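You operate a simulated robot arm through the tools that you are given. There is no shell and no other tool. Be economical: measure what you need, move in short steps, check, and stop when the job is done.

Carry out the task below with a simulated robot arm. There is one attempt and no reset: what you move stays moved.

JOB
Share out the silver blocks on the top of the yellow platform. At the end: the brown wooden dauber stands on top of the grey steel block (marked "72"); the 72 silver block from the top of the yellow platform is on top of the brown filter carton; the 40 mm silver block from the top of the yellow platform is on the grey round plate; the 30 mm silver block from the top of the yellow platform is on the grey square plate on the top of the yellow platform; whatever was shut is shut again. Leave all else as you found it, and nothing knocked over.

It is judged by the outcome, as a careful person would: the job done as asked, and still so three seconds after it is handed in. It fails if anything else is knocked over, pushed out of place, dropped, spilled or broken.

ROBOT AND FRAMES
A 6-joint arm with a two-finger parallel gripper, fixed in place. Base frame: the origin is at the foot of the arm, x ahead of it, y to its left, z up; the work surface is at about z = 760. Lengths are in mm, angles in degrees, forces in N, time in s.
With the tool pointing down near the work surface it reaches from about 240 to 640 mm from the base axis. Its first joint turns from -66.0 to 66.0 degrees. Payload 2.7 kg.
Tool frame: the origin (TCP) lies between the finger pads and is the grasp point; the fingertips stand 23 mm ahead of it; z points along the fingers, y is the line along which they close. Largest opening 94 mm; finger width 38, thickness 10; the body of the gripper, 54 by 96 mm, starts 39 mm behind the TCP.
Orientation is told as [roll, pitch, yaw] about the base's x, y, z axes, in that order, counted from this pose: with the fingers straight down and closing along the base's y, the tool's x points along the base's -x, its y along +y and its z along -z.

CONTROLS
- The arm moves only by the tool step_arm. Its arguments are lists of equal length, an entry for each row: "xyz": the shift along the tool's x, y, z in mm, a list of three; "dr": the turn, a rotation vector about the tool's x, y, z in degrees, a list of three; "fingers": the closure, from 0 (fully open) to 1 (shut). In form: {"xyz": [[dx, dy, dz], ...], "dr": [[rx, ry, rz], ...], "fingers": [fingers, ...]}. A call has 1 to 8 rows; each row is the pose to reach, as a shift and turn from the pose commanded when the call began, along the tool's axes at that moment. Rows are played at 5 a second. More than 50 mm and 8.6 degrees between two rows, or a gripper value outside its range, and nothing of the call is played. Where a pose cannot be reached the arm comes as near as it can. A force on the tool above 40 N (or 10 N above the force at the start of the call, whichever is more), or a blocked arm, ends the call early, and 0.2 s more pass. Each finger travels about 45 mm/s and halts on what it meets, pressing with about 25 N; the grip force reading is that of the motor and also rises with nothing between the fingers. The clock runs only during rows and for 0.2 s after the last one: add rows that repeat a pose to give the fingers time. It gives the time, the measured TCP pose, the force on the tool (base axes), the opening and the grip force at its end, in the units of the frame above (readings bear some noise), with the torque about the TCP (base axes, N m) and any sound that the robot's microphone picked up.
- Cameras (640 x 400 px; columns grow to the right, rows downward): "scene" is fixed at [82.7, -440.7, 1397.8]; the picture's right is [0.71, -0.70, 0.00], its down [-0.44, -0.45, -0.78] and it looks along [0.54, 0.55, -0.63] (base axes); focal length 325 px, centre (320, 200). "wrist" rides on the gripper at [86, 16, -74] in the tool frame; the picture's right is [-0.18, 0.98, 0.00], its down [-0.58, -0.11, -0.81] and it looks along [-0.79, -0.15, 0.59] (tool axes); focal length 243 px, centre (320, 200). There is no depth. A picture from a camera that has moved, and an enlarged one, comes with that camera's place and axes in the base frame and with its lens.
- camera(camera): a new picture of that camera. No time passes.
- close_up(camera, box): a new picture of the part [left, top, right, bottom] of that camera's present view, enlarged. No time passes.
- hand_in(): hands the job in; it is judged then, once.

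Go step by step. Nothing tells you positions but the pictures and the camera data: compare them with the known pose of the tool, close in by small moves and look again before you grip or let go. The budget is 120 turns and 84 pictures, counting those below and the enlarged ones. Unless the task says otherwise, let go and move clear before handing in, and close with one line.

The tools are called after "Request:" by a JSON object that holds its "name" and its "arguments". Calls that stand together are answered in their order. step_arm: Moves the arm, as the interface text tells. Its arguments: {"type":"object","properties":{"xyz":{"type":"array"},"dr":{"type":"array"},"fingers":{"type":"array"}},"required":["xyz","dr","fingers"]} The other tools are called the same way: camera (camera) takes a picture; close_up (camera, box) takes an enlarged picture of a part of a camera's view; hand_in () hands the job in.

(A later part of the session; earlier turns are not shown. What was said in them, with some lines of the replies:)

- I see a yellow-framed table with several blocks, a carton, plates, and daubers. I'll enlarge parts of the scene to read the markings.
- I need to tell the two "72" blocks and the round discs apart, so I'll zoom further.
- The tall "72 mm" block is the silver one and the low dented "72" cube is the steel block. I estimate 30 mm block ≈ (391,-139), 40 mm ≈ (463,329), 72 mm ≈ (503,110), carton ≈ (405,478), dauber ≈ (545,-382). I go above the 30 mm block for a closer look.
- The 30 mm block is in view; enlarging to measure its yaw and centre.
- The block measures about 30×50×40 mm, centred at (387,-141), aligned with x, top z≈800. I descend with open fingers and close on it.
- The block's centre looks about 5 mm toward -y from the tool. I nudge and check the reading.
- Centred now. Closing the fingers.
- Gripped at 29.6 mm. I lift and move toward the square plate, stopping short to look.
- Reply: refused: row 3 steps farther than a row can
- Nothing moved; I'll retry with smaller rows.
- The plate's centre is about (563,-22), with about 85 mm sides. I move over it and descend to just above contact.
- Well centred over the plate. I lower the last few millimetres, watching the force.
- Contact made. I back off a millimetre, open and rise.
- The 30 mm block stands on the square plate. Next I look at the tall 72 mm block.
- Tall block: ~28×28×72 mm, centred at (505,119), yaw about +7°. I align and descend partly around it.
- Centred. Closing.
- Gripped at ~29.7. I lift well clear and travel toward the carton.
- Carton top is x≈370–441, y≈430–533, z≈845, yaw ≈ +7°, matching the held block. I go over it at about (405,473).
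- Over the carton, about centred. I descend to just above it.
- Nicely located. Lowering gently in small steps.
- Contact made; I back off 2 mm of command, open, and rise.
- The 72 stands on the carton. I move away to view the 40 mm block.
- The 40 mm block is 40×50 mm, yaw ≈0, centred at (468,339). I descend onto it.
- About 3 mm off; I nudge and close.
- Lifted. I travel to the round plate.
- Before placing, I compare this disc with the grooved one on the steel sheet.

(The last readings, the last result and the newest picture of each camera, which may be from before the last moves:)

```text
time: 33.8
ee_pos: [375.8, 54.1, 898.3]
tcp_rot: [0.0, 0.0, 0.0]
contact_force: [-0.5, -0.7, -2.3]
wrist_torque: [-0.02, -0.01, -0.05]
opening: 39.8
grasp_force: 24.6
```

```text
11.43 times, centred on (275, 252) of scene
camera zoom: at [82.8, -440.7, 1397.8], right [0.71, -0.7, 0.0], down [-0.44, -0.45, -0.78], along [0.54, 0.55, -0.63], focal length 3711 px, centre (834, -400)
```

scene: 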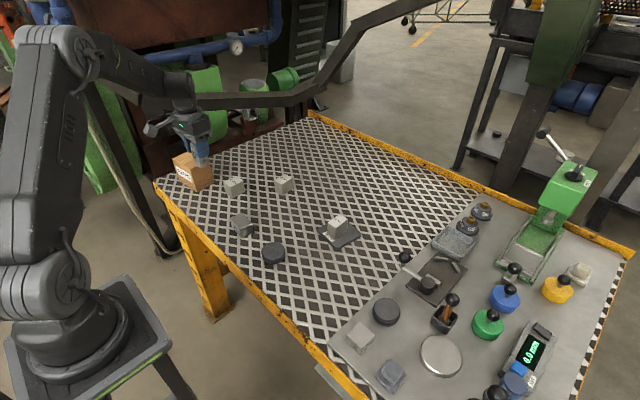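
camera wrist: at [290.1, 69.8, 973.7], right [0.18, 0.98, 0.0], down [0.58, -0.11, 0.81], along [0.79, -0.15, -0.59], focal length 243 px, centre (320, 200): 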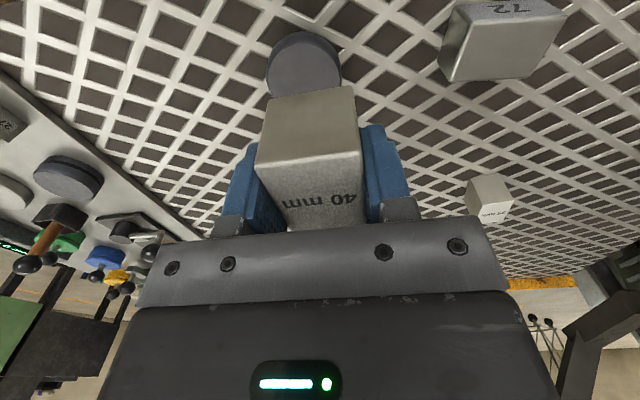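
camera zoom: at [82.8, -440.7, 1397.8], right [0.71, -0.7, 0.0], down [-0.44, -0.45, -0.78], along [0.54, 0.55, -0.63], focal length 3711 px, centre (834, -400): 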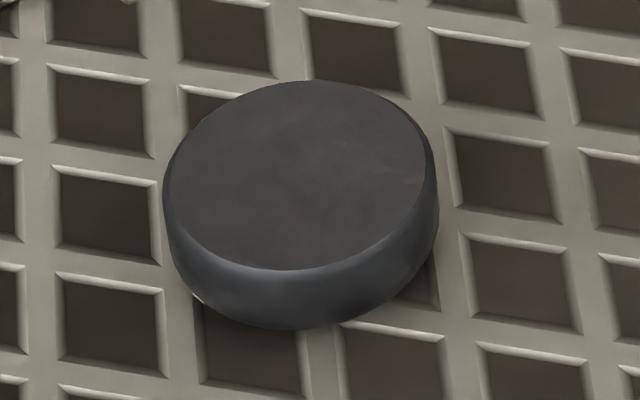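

The plain disc (~58 mm wide, ~18 mm thick) is the plate; the grooved one looks like a lidded tin. Centre ≈ (387.5,40); I position and lower to just above.

Request:
{"name": "step_arm", "arguments": {"xyz": [[-11.4, -14.2, 0], [-11.4, -14.2, 40], [-11.4, -14.2, 65], [-11.4, -14.2, 78], [-11.4, -14.2, 78]], "dr": [[0, 0, 0], [0, 0, 0], [0, 0, 0], [0, 0, 0], [0, 0, 0]], "fingers": [1, 1, 1, 1, 1]}}

Request:
{"name": "close_up", "arguments": {"camera": "wrist", "box": [200, 20, 440, 240]}}

Request:
{"name": "close_up", "arguments": {"camera": "scene", "box": [235, 200, 315, 270]}}

```text
time: 35.0
ee_pos: [385.4, 39.2, 820.4]
tcp_rot: [0.0, 0.0, 0.0]
contact_force: [0.2, 0.1, -1.5]
wrist_torque: [-0.02, -0.01, 0.01]
opening: 39.8
grasp_force: 24.5
```

```text
1.82 times, centred on (320, 130) of wrist
camera zoom: at [300.3, 55.6, 895.8], right [0.18, 0.98, 0.0], down [0.58, -0.11, 0.81], along [0.79, -0.15, -0.59], focal length 441 px, centre (320, 327)
```

zoom: 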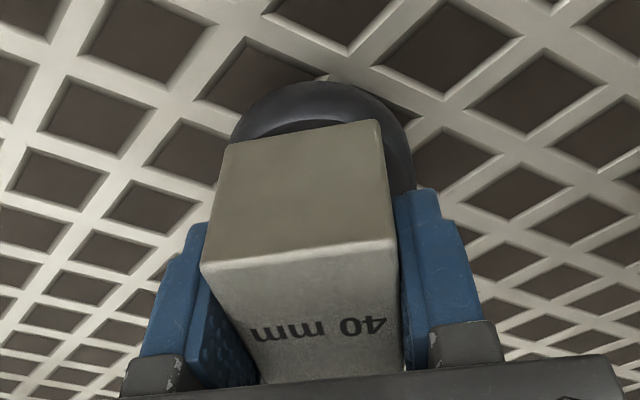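

```text
5.71 times, centred on (275, 235) of scene
camera zoom: at [82.8, -440.7, 1397.8], right [0.71, -0.7, 0.0], down [-0.44, -0.45, -0.78], along [0.54, 0.55, -0.63], focal length 1856 px, centre (577, 0)
```

zoom: 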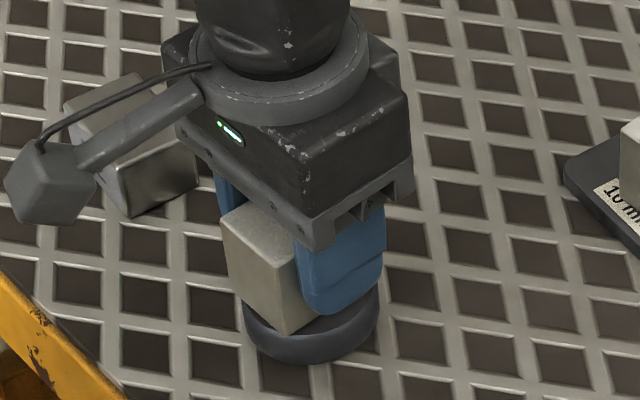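

The disc centre is slightly farther in x; I shift +4 mm and lower gently.

Request:
{"name": "step_arm", "arguments": {"xyz": [[-4, 0, 2], [-4, 0, 5], [-4, 0, 7.5], [-4, 0, 7.5]], "dr": [[0, 0, 0], [0, 0, 0], [0, 0, 0], [0, 0, 0]], "fingers": [1, 1, 1, 1]}}

Request:
{"name": "step_arm", "arguments": {"xyz": [[0, 0, 1.5], [0, 0, 1.5]], "dr": [[0, 0, 0], [0, 0, 0]], "fingers": [1, 1]}}

Request:
{"name": "step_arm", "arguments": {"xyz": [[0, 0, 1], [0, 0, 1]], "dr": [[0, 0, 0], [0, 0, 0]], "fingers": [1, 1]}}

```text
time: 36.0
ee_pos: [390.6, 40.8, 814.6]
tcp_rot: [0.1, -0.1, 0.0]
contact_force: [-1.2, -1.3, 16.1]
wrist_torque: [-0.05, 0.02, -0.02]
opening: 40.0
grasp_force: 25.6
```

```text
time: 36.6
ee_pos: [390.3, 41.3, 813.6]
tcp_rot: [0.2, -0.2, 0.0]
contact_force: [3.1, 1.4, 15.5]
wrist_torque: [0.03, -0.1, -0.03]
opening: 39.8
grasp_force: 25.0
```

```text
time: 37.2
ee_pos: [390.2, 41.4, 813.1]
tcp_rot: [0.0, 0.0, 0.0]
contact_force: [5.1, 5.6, 16.0]
wrist_torque: [0.15, -0.11, 0.02]
opening: 39.9
grasp_force: 24.9
```

Contact already. I back off about 2 mm, release, and rise.

Request:
{"name": "step_arm", "arguments": {"xyz": [[0, 0, -1], [0, 0, -2], [0, 0, -2], [0, 0, -2], [0, 0, -2], [0, 0, -2], [0, 0, -2]], "dr": [[0, 0, 0], [0, 0, 0], [0, 0, 0], [0, 0, 0], [0, 0, 0], [0, 0, 0], [0, 0, 0]], "fingers": [1, 1, 0.5, 0.4, 0.3, 0.1, 0]}}

Request:
{"name": "step_arm", "arguments": {"xyz": [[0, 0, -30], [0, 0, -75], [0, 0, -120], [0, 0, -160], [0, 0, -160]], "dr": [[0, 0, 0], [0, 0, 0], [0, 0, 0], [0, 0, 0], [0, 0, 0]], "fingers": [0, 0, 0, 0, 0]}}

Request:
{"name": "close_up", "arguments": {"camera": "scene", "box": [220, 180, 380, 280]}}

Request:
{"name": "camera", "arguments": {"camera": "wrist"}}

```text
time: 38.8
ee_pos: [388.5, 41.1, 813.5]
tcp_rot: [0.1, 0.0, 0.0]
contact_force: [0.1, -0.7, -0.9]
wrist_torque: [-0.03, -0.03, 0.01]
opening: 94.0
grasp_force: 0.1
```

```text
time: 40.0
ee_pos: [386.3, 42.5, 973.6]
tcp_rot: [-0.1, 0.0, -0.1]
contact_force: [-0.3, -0.5, 0.4]
wrist_torque: [0.0, -0.02, 0.02]
opening: 94.3
grasp_force: 0.1
```

```text
4.00 times, centred on (300, 230) of scene
camera zoom: at [82.7, -440.7, 1397.8], right [0.71, -0.7, 0.0], down [-0.44, -0.45, -0.78], along [0.54, 0.55, -0.63], focal length 1299 px, centre (400, 80)
```

zoom: 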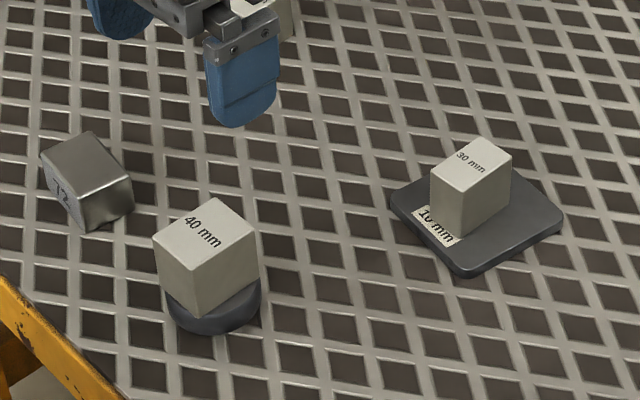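

```text
40 pictures are left
camera wrist: at [301.6, 58.2, 1048.2], right [0.18, 0.98, 0.0], down [0.58, -0.11, 0.81], along [0.79, -0.15, -0.59], focal length 243 px, centre (320, 200)
```

wrist: 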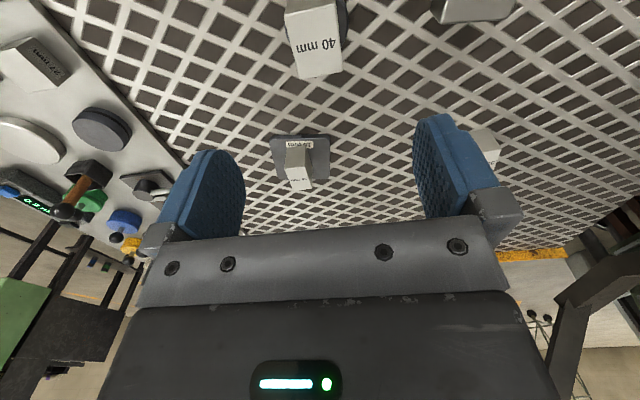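

The 40 mm block sits on the round plate. Now I travel toward the dauber for a close look.

Request:
{"name": "step_arm", "arguments": {"xyz": [[-7, -47, 0], [-14, -94, 0], [-22, -140, 0], [-30, -187, 0], [-38, -233, 0], [-46, -280, 0], [-54, -326, 0], [-62, -372, 0]], "dr": [[0, 0, 0], [0, 0, 0], [0, 0, 0], [0, 0, 0], [0, 0, 0], [0, 0, 0], [0, 0, 0], [0, 0, 0]], "fingers": [0, 0, 0, 0, 0, 0, 0, 0]}}

Request:
{"name": "camera", "arguments": {"camera": "wrist"}}

Request:
{"name": "camera", "arguments": {"camera": "scene"}}

```text
time: 41.8
ee_pos: [449.8, -333.0, 976.5]
tcp_rot: [0.1, 0.0, 0.1]
contact_force: [-0.4, -1.2, -0.3]
wrist_torque: [0.04, 0.0, 0.05]
opening: 94.0
grasp_force: 0.0
```

```text
39 pictures are left
camera wrist: at [365.6, -317.4, 1052.3], right [0.18, 0.98, 0.0], down [0.58, -0.11, 0.81], along [0.79, -0.15, -0.59], focal length 243 px, centre (320, 200)
```

wrist: 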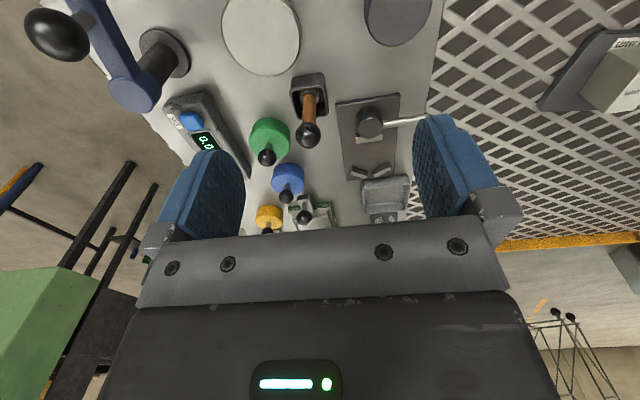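

```text
38 pictures are left
```

scene: 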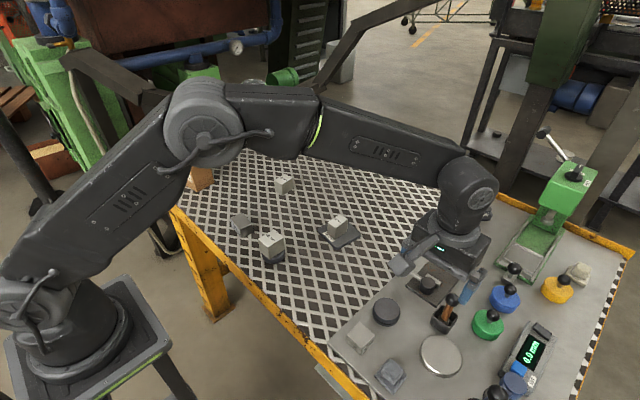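

Request:
{"name": "close_up", "arguments": {"camera": "wrist", "box": [220, 50, 420, 170]}}

```text
3.20 times, centred on (320, 110) of wrist
camera zoom: at [365.6, -317.4, 1052.3], right [0.18, 0.98, 0.0], down [0.58, -0.11, 0.81], along [0.79, -0.15, -0.59], focal length 776 px, centre (320, 488)
```

zoom: 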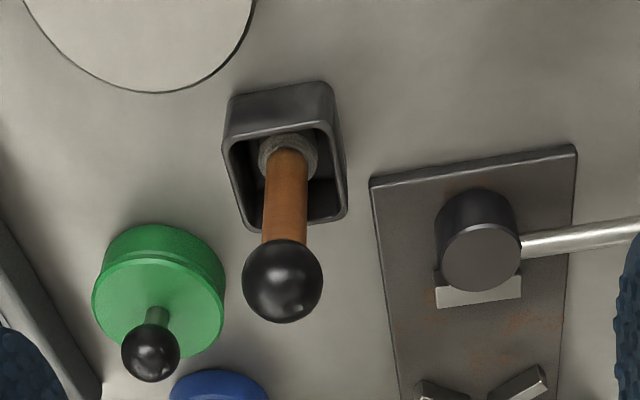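

Dauber stands upright in the open box: knob ≈ (521,-359), centre z≈853, ⌀≈25. I'll grip it by the knob; first I move above it and partly descend.

Request:
{"name": "step_arm", "arguments": {"xyz": [[-35, -13, 0], [-69.4, -26, 0], [-69.4, -26, 40], [-69.4, -26, 70], [-69.4, -26, 70]], "dr": [[0, 0, 0], [0, 0, 0], [0, 0, 0], [0, 0, 0], [0, 0, 0]], "fingers": [0, 0, 0, 0, 0]}}

Request:
{"name": "camera", "arguments": {"camera": "wrist"}}

Request:
{"name": "close_up", "arguments": {"camera": "scene", "box": [390, 220, 550, 340]}}

```text
time: 43.0
ee_pos: [518.6, -357.3, 906.6]
tcp_rot: [0.0, 0.0, 0.0]
contact_force: [0.6, 0.9, 0.3]
wrist_torque: [0.0, -0.02, -0.03]
opening: 94.0
grasp_force: 0.0
```

```text
36 pictures are left
camera wrist: at [433.5, -342.1, 981.9], right [0.18, 0.98, 0.0], down [0.58, -0.11, 0.81], along [0.79, -0.15, -0.59], focal length 243 px, centre (320, 200)
```

wrist: 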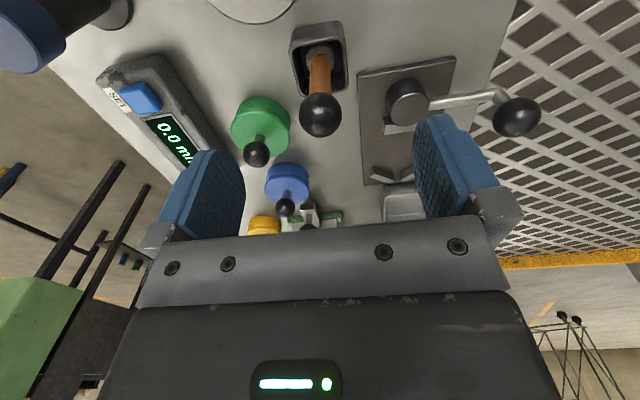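

```text
3.33 times, centred on (470, 280) of scene
camera zoom: at [82.7, -440.7, 1397.8], right [0.71, -0.7, 0.0], down [-0.44, -0.45, -0.78], along [0.54, 0.55, -0.63], focal length 1082 px, centre (-180, -67)
```

zoom: 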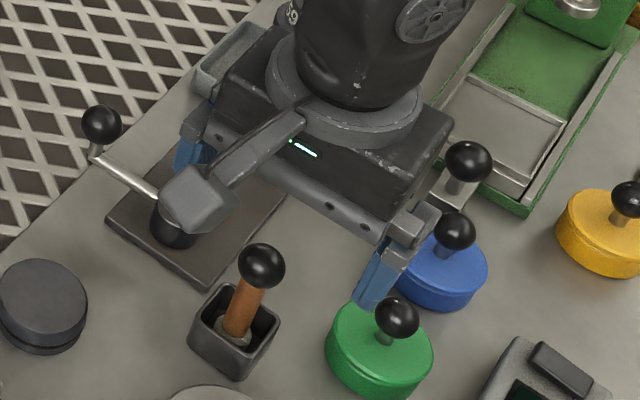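

Aligned with the knob (≈ (519,-358), z≈855). I descend to grip height.

Request:
{"name": "step_arm", "arguments": {"xyz": [[0, -0.5, 20], [0, -0.5, 40], [0, -0.5, 54], [0, -0.5, 54]], "dr": [[0, 0, 0], [0, 0, 0], [0, 0, 0], [0, 0, 0]], "fingers": [0, 0, 0, 0]}}

Request:
{"name": "camera", "arguments": {"camera": "wrist"}}

Request:
{"name": "close_up", "arguments": {"camera": "scene", "box": [390, 240, 550, 340]}}

```text
time: 44.0
ee_pos: [518.9, -356.7, 852.3]
tcp_rot: [0.1, 0.0, 0.0]
contact_force: [-0.1, -0.1, 0.5]
wrist_torque: [0.01, -0.01, 0.0]
opening: 94.0
grasp_force: 0.0
```

```text
34 pictures are left
camera wrist: at [433.3, -342.0, 928.0], right [0.18, 0.98, 0.0], down [0.58, -0.11, 0.81], along [0.79, -0.15, -0.59], focal length 243 px, centre (320, 200)
```

wrist: 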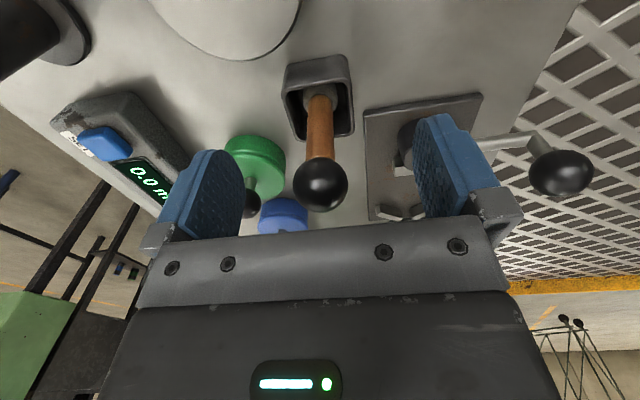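

```text
4.00 times, centred on (470, 290) of scene
camera zoom: at [82.7, -440.7, 1397.8], right [0.71, -0.7, 0.0], down [-0.44, -0.45, -0.78], along [0.54, 0.55, -0.63], focal length 1299 px, centre (-280, -160)
```

zoom: 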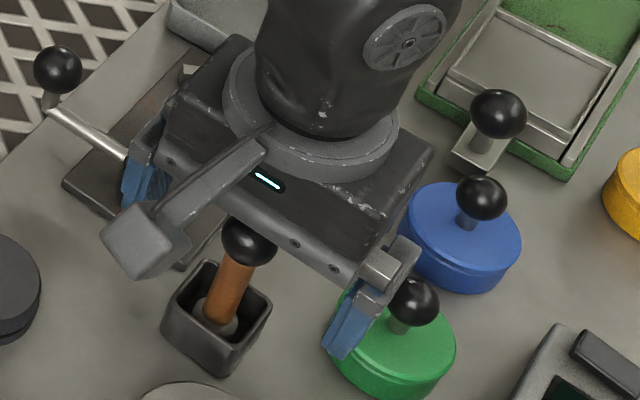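

The knob sits exactly at the grasp point. Closing.

Request:
{"name": "step_arm", "arguments": {"xyz": [[0, 0, 0], [0, 0, 0], [0, 0, 0], [0, 0, 0], [0, 0, 0], [0, 0, 0]], "dr": [[0, 0, 0], [0, 0, 0], [0, 0, 0], [0, 0, 0], [0, 0, 0], [0, 0, 0]], "fingers": [1, 1, 1, 1, 1, 1]}}

Request:
{"name": "step_arm", "arguments": {"xyz": [[0, 0, -10], [0, 0, -20], [0, 0, -20]], "dr": [[0, 0, 0], [0, 0, 0], [0, 0, 0]], "fingers": [1, 1, 1]}}

Request:
{"name": "camera", "arguments": {"camera": "wrist"}}

```text
time: 45.4
ee_pos: [518.3, -357.2, 852.7]
tcp_rot: [-0.1, -0.1, 0.0]
contact_force: [0.2, -0.7, 0.7]
wrist_torque: [-0.03, 0.02, -0.01]
opening: 24.1
grasp_force: 25.6
```

```text
time: 46.2
ee_pos: [520.7, -358.7, 872.3]
tcp_rot: [0.0, 0.0, 0.0]
contact_force: [0.2, 0.4, 0.0]
wrist_torque: [0.03, 0.03, 0.01]
opening: 24.2
grasp_force: 25.6
```

```text
32 pictures are left
camera wrist: at [434.3, -343.4, 946.9], right [0.18, 0.98, 0.0], down [0.58, -0.11, 0.81], along [0.79, -0.15, -0.59], focal length 243 px, centre (320, 200)
```

wrist: 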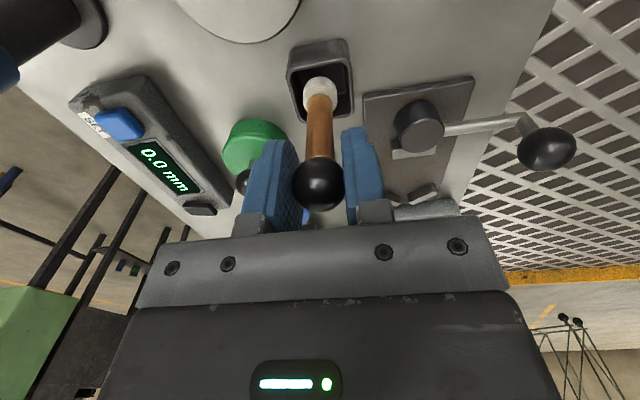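

The dauber lifts free, box stays. I raise higher and travel toward the steel 72 block.

Request:
{"name": "step_arm", "arguments": {"xyz": [[0, 0, -40], [0, 0, -80], [0, 0, -120], [5, 40, -120], [20, 85, -120], [35, 130, -120], [50, 175, -120], [50, 175, -120]], "dr": [[0, 0, 0], [0, 0, 0], [0, 0, 0], [0, 0, 0], [0, 0, 0], [0, 0, 0], [0, 0, 0], [0, 0, 0]], "fingers": [1, 1, 1, 1, 1, 1, 1, 1]}}

Request:
{"name": "step_arm", "arguments": {"xyz": [[15, 45, 0], [30, 90, 0], [45, 135, 0], [60, 180, 0], [75, 225, 0], [90, 270, 0], [102, 310, 0], [102, 310, 0]], "dr": [[0, 0, 0], [0, 0, 0], [0, 0, 0], [0, 0, 0], [0, 0, 0], [0, 0, 0], [0, 0, 0], [0, 0, 0]], "fingers": [1, 1, 1, 1, 1, 1, 1, 1]}}

Request:
{"name": "camera", "arguments": {"camera": "wrist"}}

Request:
{"name": "close_up", "arguments": {"camera": "wrist", "box": [260, 0, 420, 200]}}

```text
time: 48.0
ee_pos: [472.1, -183.3, 991.6]
tcp_rot: [0.0, 0.0, -0.1]
contact_force: [-0.3, 0.5, -0.8]
wrist_torque: [-0.02, -0.03, 0.0]
opening: 24.0
grasp_force: 25.1
```

```text
time: 49.8
ee_pos: [367.7, 127.4, 993.6]
tcp_rot: [0.0, 0.0, 0.0]
contact_force: [-0.3, 1.7, -1.0]
wrist_torque: [0.0, -0.02, -0.03]
opening: 24.3
grasp_force: 24.8
```

```text
31 pictures are left
camera wrist: at [281.3, 142.3, 1067.0], right [0.18, 0.98, 0.0], down [0.58, -0.11, 0.81], along [0.79, -0.15, -0.59], focal length 243 px, centre (320, 200)
```

wrist: 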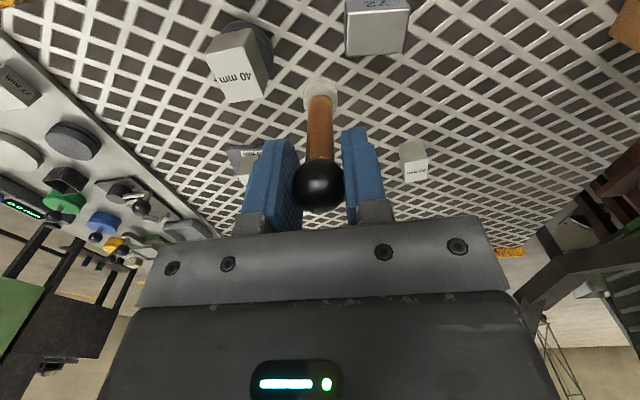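

```text
2.00 times, centred on (340, 100) of wrist
camera zoom: at [281.3, 142.3, 1067.0], right [0.18, 0.98, 0.0], down [0.58, -0.11, 0.81], along [0.79, -0.15, -0.59], focal length 485 px, centre (280, 400)
```

zoom: 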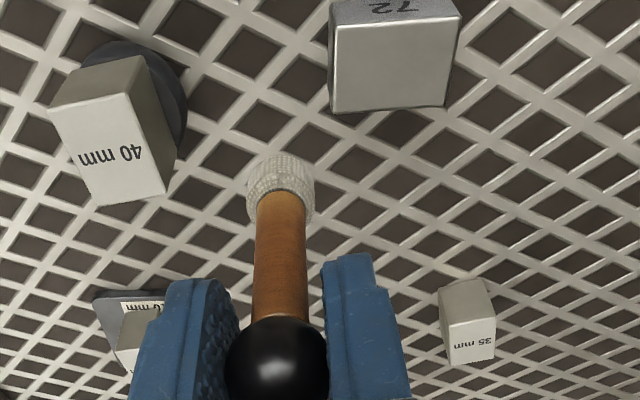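

The steel block's top is ~57×36 mm, centred ≈ (384,177). I move over it and descend partway.

Request:
{"name": "step_arm", "arguments": {"xyz": [[-8, 25, 0], [-16.7, 50.3, 0], [-16.7, 50.3, 40], [-16.7, 50.3, 75], [-16.7, 50.3, 75]], "dr": [[0, 0, 0], [0, 0, 0], [0, 0, 0], [0, 0, 0], [0, 0, 0]], "fingers": [1, 1, 1, 1, 1]}}

Request:
{"name": "close_up", "arguments": {"camera": "wrist", "box": [220, 0, 420, 220]}}

Request:
{"name": "close_up", "arguments": {"camera": "scene", "box": [200, 150, 300, 250]}}

```text
time: 51.0
ee_pos: [382.1, 177.6, 915.8]
tcp_rot: [0.0, 0.1, 0.0]
contact_force: [-0.7, -0.1, 0.0]
wrist_torque: [0.0, -0.01, -0.03]
opening: 23.9
grasp_force: 24.7
```

```text
1.82 times, centred on (320, 110) of wrist
camera zoom: at [297.3, 193.2, 990.3], right [0.18, 0.98, 0.0], down [0.58, -0.11, 0.81], along [0.79, -0.15, -0.59], focal length 441 px, centre (320, 364)
```

zoom: 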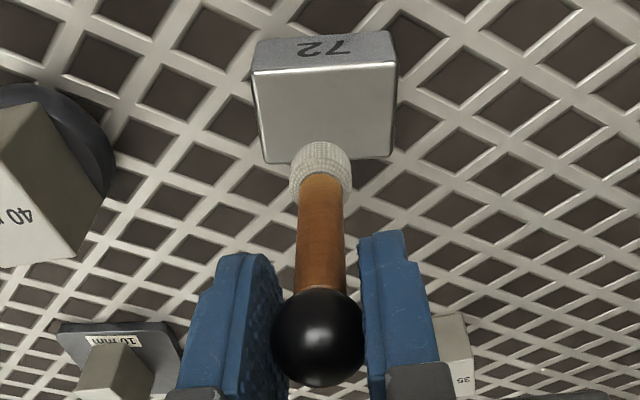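

```text
4.00 times, centred on (250, 200) of scene
camera zoom: at [82.8, -440.7, 1397.8], right [0.71, -0.7, 0.0], down [-0.44, -0.45, -0.78], along [0.54, 0.55, -0.63], focal length 1299 px, centre (600, 200)
```

zoom: 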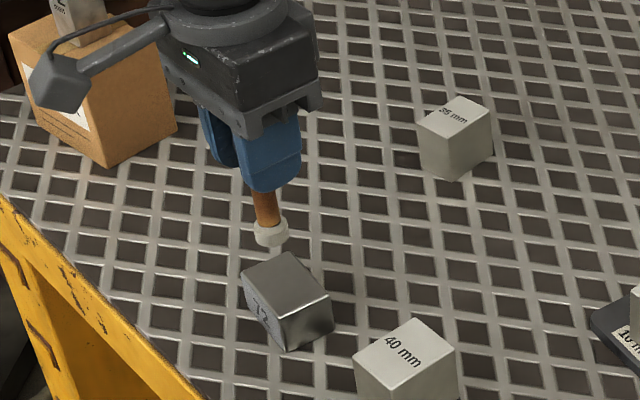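

Centred within 2 mm; block top z≈795. I lower close and check.

Request:
{"name": "step_arm", "arguments": {"xyz": [[-1.5, 1, 10], [-1.5, 1, 20], [-1.5, 1, 24], [-1.5, 1, 24]], "dr": [[0, 0, 0], [0, 0, 0], [0, 0, 0], [0, 0, 0]], "fingers": [1, 1, 1, 1]}}

Request:
{"name": "close_up", "arguments": {"camera": "wrist", "box": [240, 20, 400, 180]}}

Request:
{"name": "close_up", "arguments": {"camera": "scene", "box": [220, 190, 280, 250]}}

```text
time: 52.0
ee_pos: [387.9, 179.1, 890.7]
tcp_rot: [-0.1, 0.0, 0.0]
contact_force: [-1.1, -0.1, -0.4]
wrist_torque: [0.0, 0.0, -0.03]
opening: 24.0
grasp_force: 24.4
```

```text
2.50 times, centred on (320, 100) of wrist
camera zoom: at [301.5, 194.5, 965.9], right [0.18, 0.98, 0.0], down [0.58, -0.11, 0.81], along [0.79, -0.15, -0.59], focal length 606 px, centre (320, 450)
```

zoom: 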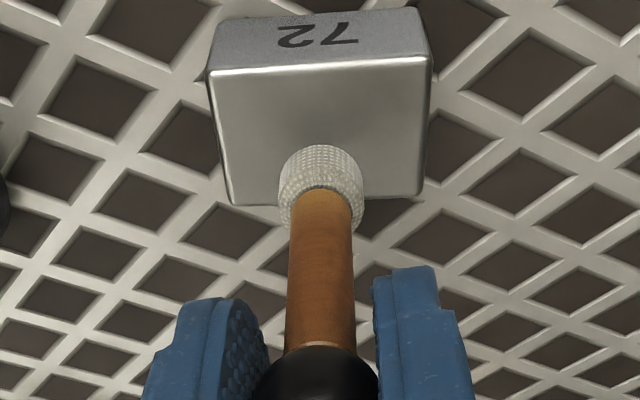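

```text
6.67 times, centred on (250, 220) of scene
camera zoom: at [82.8, -440.7, 1397.8], right [0.71, -0.7, 0.0], down [-0.44, -0.45, -0.78], along [0.54, 0.55, -0.63], focal length 2165 px, centre (787, 67)
```

zoom: 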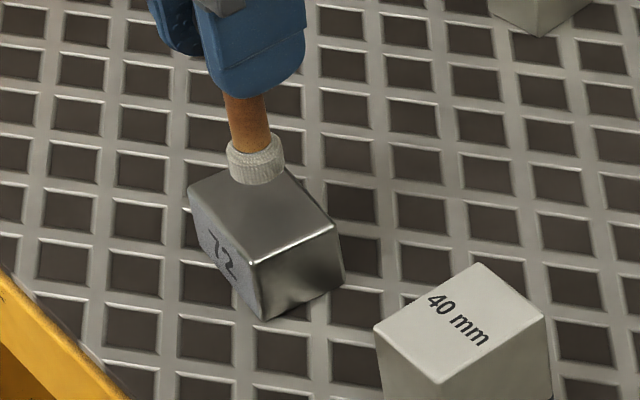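

Still roughly 15–20 mm above, by the views. I correct x by -2 mm and go down in stages.

Request:
{"name": "step_arm", "arguments": {"xyz": [[2, 0, 3], [2, 0, 6], [2, 0, 9], [2, 0, 9]], "dr": [[0, 0, 0], [0, 0, 0], [0, 0, 0], [0, 0, 0]], "fingers": [1, 1, 1, 1]}}

Request:
{"name": "close_up", "arguments": {"camera": "scene", "box": [220, 190, 280, 250]}}

```text
time: 53.0
ee_pos: [384.8, 178.2, 882.0]
tcp_rot: [0.0, 0.0, 0.0]
contact_force: [1.1, 1.1, -0.3]
wrist_torque: [0.0, -0.01, 0.0]
opening: 24.0
grasp_force: 25.3
```

```text
6.67 times, centred on (250, 220) of scene
camera zoom: at [82.8, -440.7, 1397.8], right [0.71, -0.7, 0.0], down [-0.44, -0.45, -0.78], along [0.54, 0.55, -0.63], focal length 2165 px, centre (787, 67)
```

zoom: 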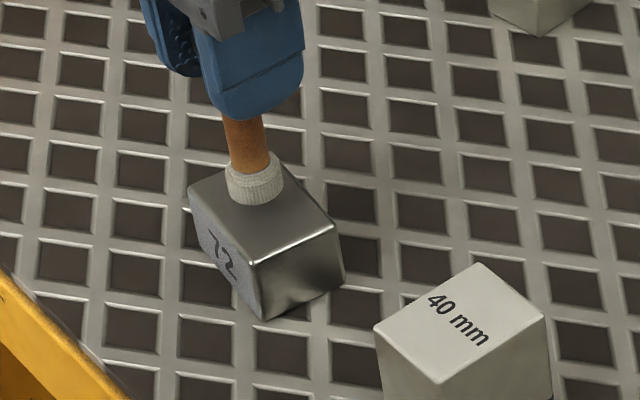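

Request:
{"name": "step_arm", "arguments": {"xyz": [[0, 0, 2], [0, 0, 4], [0, 0, 4]], "dr": [[0, 0, 0], [0, 0, 0], [0, 0, 0]], "fingers": [1, 1, 1]}}

Request:
{"name": "step_arm", "arguments": {"xyz": [[0, 0, 1.5], [0, 0, 1.5]], "dr": [[0, 0, 0], [0, 0, 0]], "fingers": [1, 1]}}

Request:
{"name": "close_up", "arguments": {"camera": "scene", "box": [220, 190, 280, 250]}}

Request:
{"name": "close_up", "arguments": {"camera": "wrist", "box": [240, 20, 400, 180]}}

```text
time: 53.8
ee_pos: [384.1, 178.7, 878.8]
tcp_rot: [0.0, 0.0, -0.1]
contact_force: [-0.1, -0.2, 0.7]
wrist_torque: [0.02, -0.03, 0.02]
opening: 24.1
grasp_force: 24.8
```

```text
time: 54.4
ee_pos: [383.6, 178.1, 877.1]
tcp_rot: [-0.2, 0.0, 0.0]
contact_force: [0.1, -0.1, -1.4]
wrist_torque: [0.03, 0.03, -0.02]
opening: 24.1
grasp_force: 25.1
```

```text
6.67 times, centred on (250, 220) of scene
camera zoom: at [82.8, -440.7, 1397.8], right [0.71, -0.7, 0.0], down [-0.44, -0.45, -0.78], along [0.54, 0.55, -0.63], focal length 2165 px, centre (787, 67)
```

zoom: 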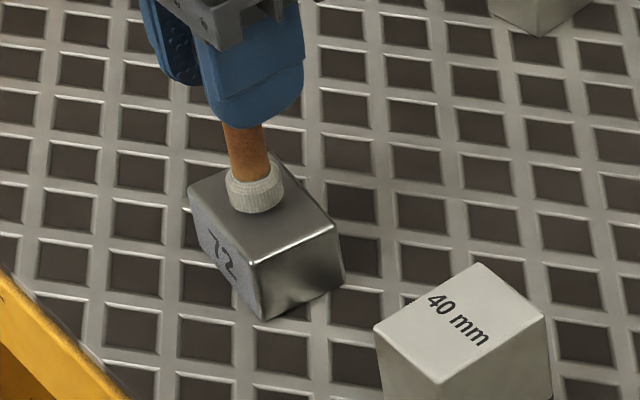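

```text
2.50 times, centred on (320, 100) of wrist
camera zoom: at [298.5, 194.2, 952.7], right [0.18, 0.98, 0.0], down [0.58, -0.11, 0.81], along [0.79, -0.15, -0.59], focal length 606 px, centre (320, 450)
```

zoom: 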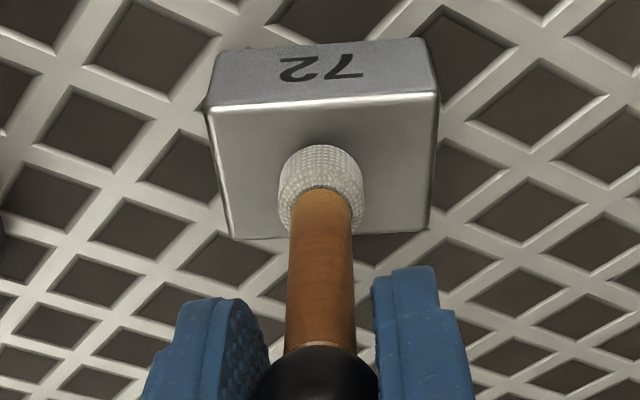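

Approaching; still no contact force. I continue in small steps.

Request:
{"name": "step_arm", "arguments": {"xyz": [[0, 0, 1.5], [0, 0, 1.5]], "dr": [[0, 0, 0], [0, 0, 0]], "fingers": [1, 1]}}

Request:
{"name": "step_arm", "arguments": {"xyz": [[0, 0, 1.5], [0, 0, 1.5]], "dr": [[0, 0, 0], [0, 0, 0]], "fingers": [1, 1]}}

Request:
{"name": "step_arm", "arguments": {"xyz": [[0, 0, 1], [0, 0, 1]], "dr": [[0, 0, 0], [0, 0, 0]], "fingers": [1, 1]}}

Request:
{"name": "close_up", "arguments": {"camera": "wrist", "box": [240, 20, 400, 180]}}

```text
time: 55.0
ee_pos: [383.6, 177.1, 876.9]
tcp_rot: [-0.1, 0.0, 0.1]
contact_force: [-0.1, -0.3, 0.5]
wrist_torque: [-0.04, 0.0, 0.01]
opening: 24.2
grasp_force: 25.4
```

```text
time: 55.6
ee_pos: [384.2, 177.5, 874.4]
tcp_rot: [-0.1, 0.0, 0.0]
contact_force: [-0.1, -0.4, -0.6]
wrist_torque: [0.0, 0.02, 0.0]
opening: 23.8
grasp_force: 25.3
```

```text
time: 56.2
ee_pos: [384.2, 179.4, 873.5]
tcp_rot: [0.0, 0.1, -0.1]
contact_force: [-3.4, -1.1, 10.2]
wrist_torque: [-0.09, 0.25, 0.01]
opening: 24.1
grasp_force: 24.9
```

```text
2.50 times, centred on (320, 100) of wrist
camera zoom: at [299.1, 194.0, 949.0], right [0.18, 0.98, 0.0], down [0.58, -0.11, 0.81], along [0.79, -0.15, -0.59], focal length 606 px, centre (320, 450)
```

zoom: 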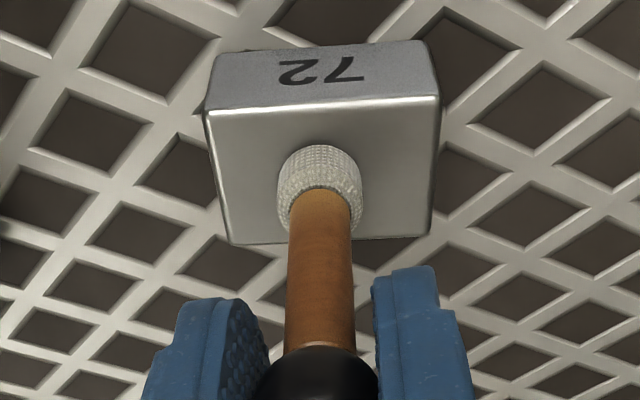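

Contact at 10 N and the dauber is central. I relax slightly and open slowly.

Request:
{"name": "step_arm", "arguments": {"xyz": [[0, 0, -0.7], [0, 0, -0.7], [0, 0, -0.7], [0, 0, -0.7], [0, 0, -0.7], [0, 0, -0.7], [0, 0, -0.7], [0, 0, -0.7]], "dr": [[0, 0, 0], [0, 0, 0], [0, 0, 0], [0, 0, 0], [0, 0, 0], [0, 0, 0], [0, 0, 0], [0, 0, 0]], "fingers": [1, 0.72, 0.65, 0.55, 0.45, 0.35, 0.2, 0]}}

Request:
{"name": "close_up", "arguments": {"camera": "wrist", "box": [160, 0, 480, 240]}}

```text
time: 58.0
ee_pos: [384.4, 178.3, 874.8]
tcp_rot: [0.1, 0.1, 0.0]
contact_force: [0.1, -0.4, -0.6]
wrist_torque: [0.01, 0.0, 0.03]
opening: 94.3
grasp_force: 0.0
```

```text
1.67 times, centred on (320, 120) of wrist
camera zoom: at [299.4, 194.0, 949.6], right [0.18, 0.98, 0.0], down [0.58, -0.11, 0.81], along [0.79, -0.15, -0.59], focal length 404 px, centre (320, 333)
```

zoom: 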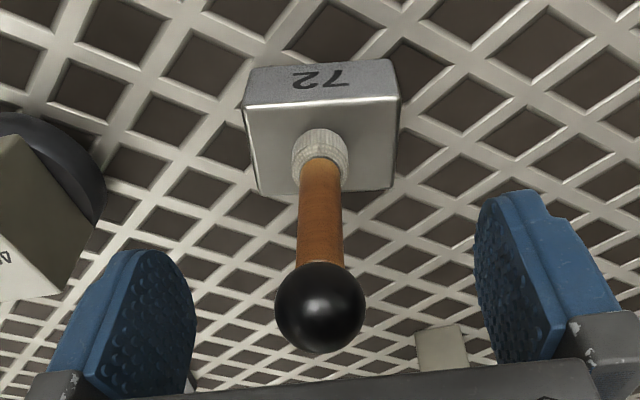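

The dauber stands on its own. I rise straight up, then check the whole scene.

Request:
{"name": "step_arm", "arguments": {"xyz": [[0, 0, -20], [0, 0, -60], [0, 0, -100], [0, 0, -140], [0, 0, -180], [0, 0, -180], [0, 0, -180], [0, 0, -180]], "dr": [[0, 0, 0], [0, 0, 0], [0, 0, 0], [0, 0, 0], [0, 0, 0], [0, 0, 0], [0, 0, 0], [0, 0, 0]], "fingers": [0, 0, 0, 0, 0, 0, 0, 0]}}

Request:
{"name": "camera", "arguments": {"camera": "scene"}}

Request:
{"name": "close_up", "arguments": {"camera": "scene", "box": [160, 120, 360, 280]}}

Request:
{"name": "close_up", "arguments": {"camera": "scene", "box": [340, 200, 600, 400]}}

```text
time: 59.8
ee_pos: [383.4, 177.4, 1056.1]
tcp_rot: [-0.1, 0.0, -0.1]
contact_force: [0.1, -0.1, -0.2]
wrist_torque: [-0.01, -0.02, 0.0]
opening: 93.8
grasp_force: 0.0
```

```text
20 pictures are left
```

scene: 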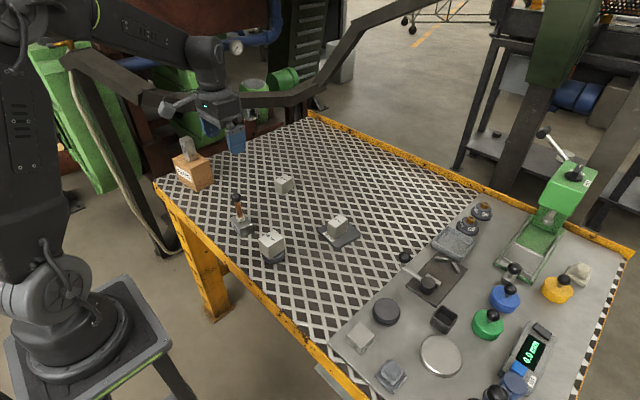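

```text
2.50 times, centred on (260, 200) of scene
camera zoom: at [82.7, -440.7, 1397.8], right [0.71, -0.7, 0.0], down [-0.44, -0.45, -0.78], along [0.54, 0.55, -0.63], focal length 812 px, centre (470, 200)
```

zoom: 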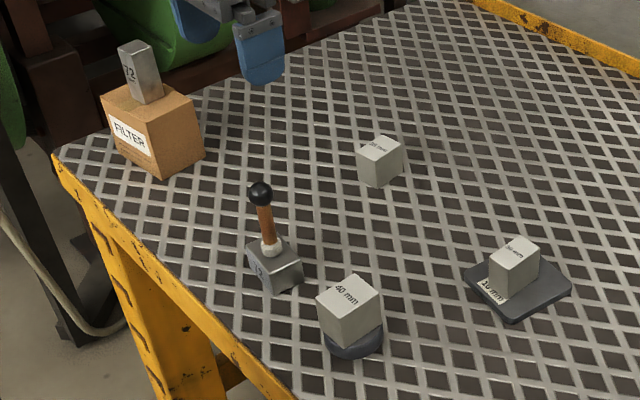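

```text
2.00 times, centred on (470, 300) of scene
camera zoom: at [82.7, -440.7, 1397.8], right [0.71, -0.7, 0.0], down [-0.44, -0.45, -0.78], along [0.54, 0.55, -0.63], focal length 650 px, centre (20, 0)
```

zoom: 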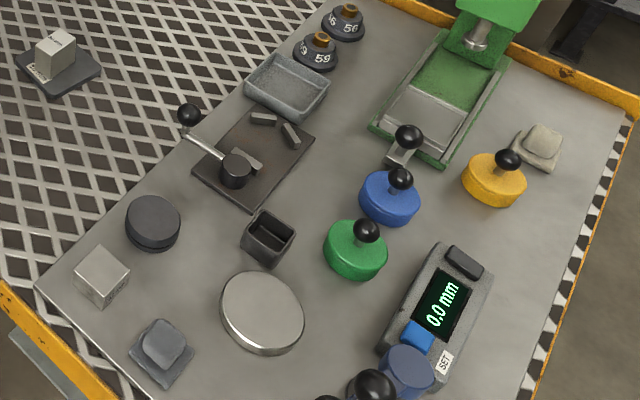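

Everything is in its place, the rest of the table is unchanged, and the gripper is empty and clear. I hand it in.

Request:
{"name": "hand_in", "arguments": {}}

```text
The job is handed in.
```

The job is handed in: the dauber stands on the steel "72" block, the 72 mm block is on the filter carton, the 40 mm block is on the round plate on the mesh, and the 30 mm block is on the square plate. I chose the plain disc as the round plate because the grooved one on the steel sheet looked like a lidded tin. Nothing was opened, so nothing needed shutting.
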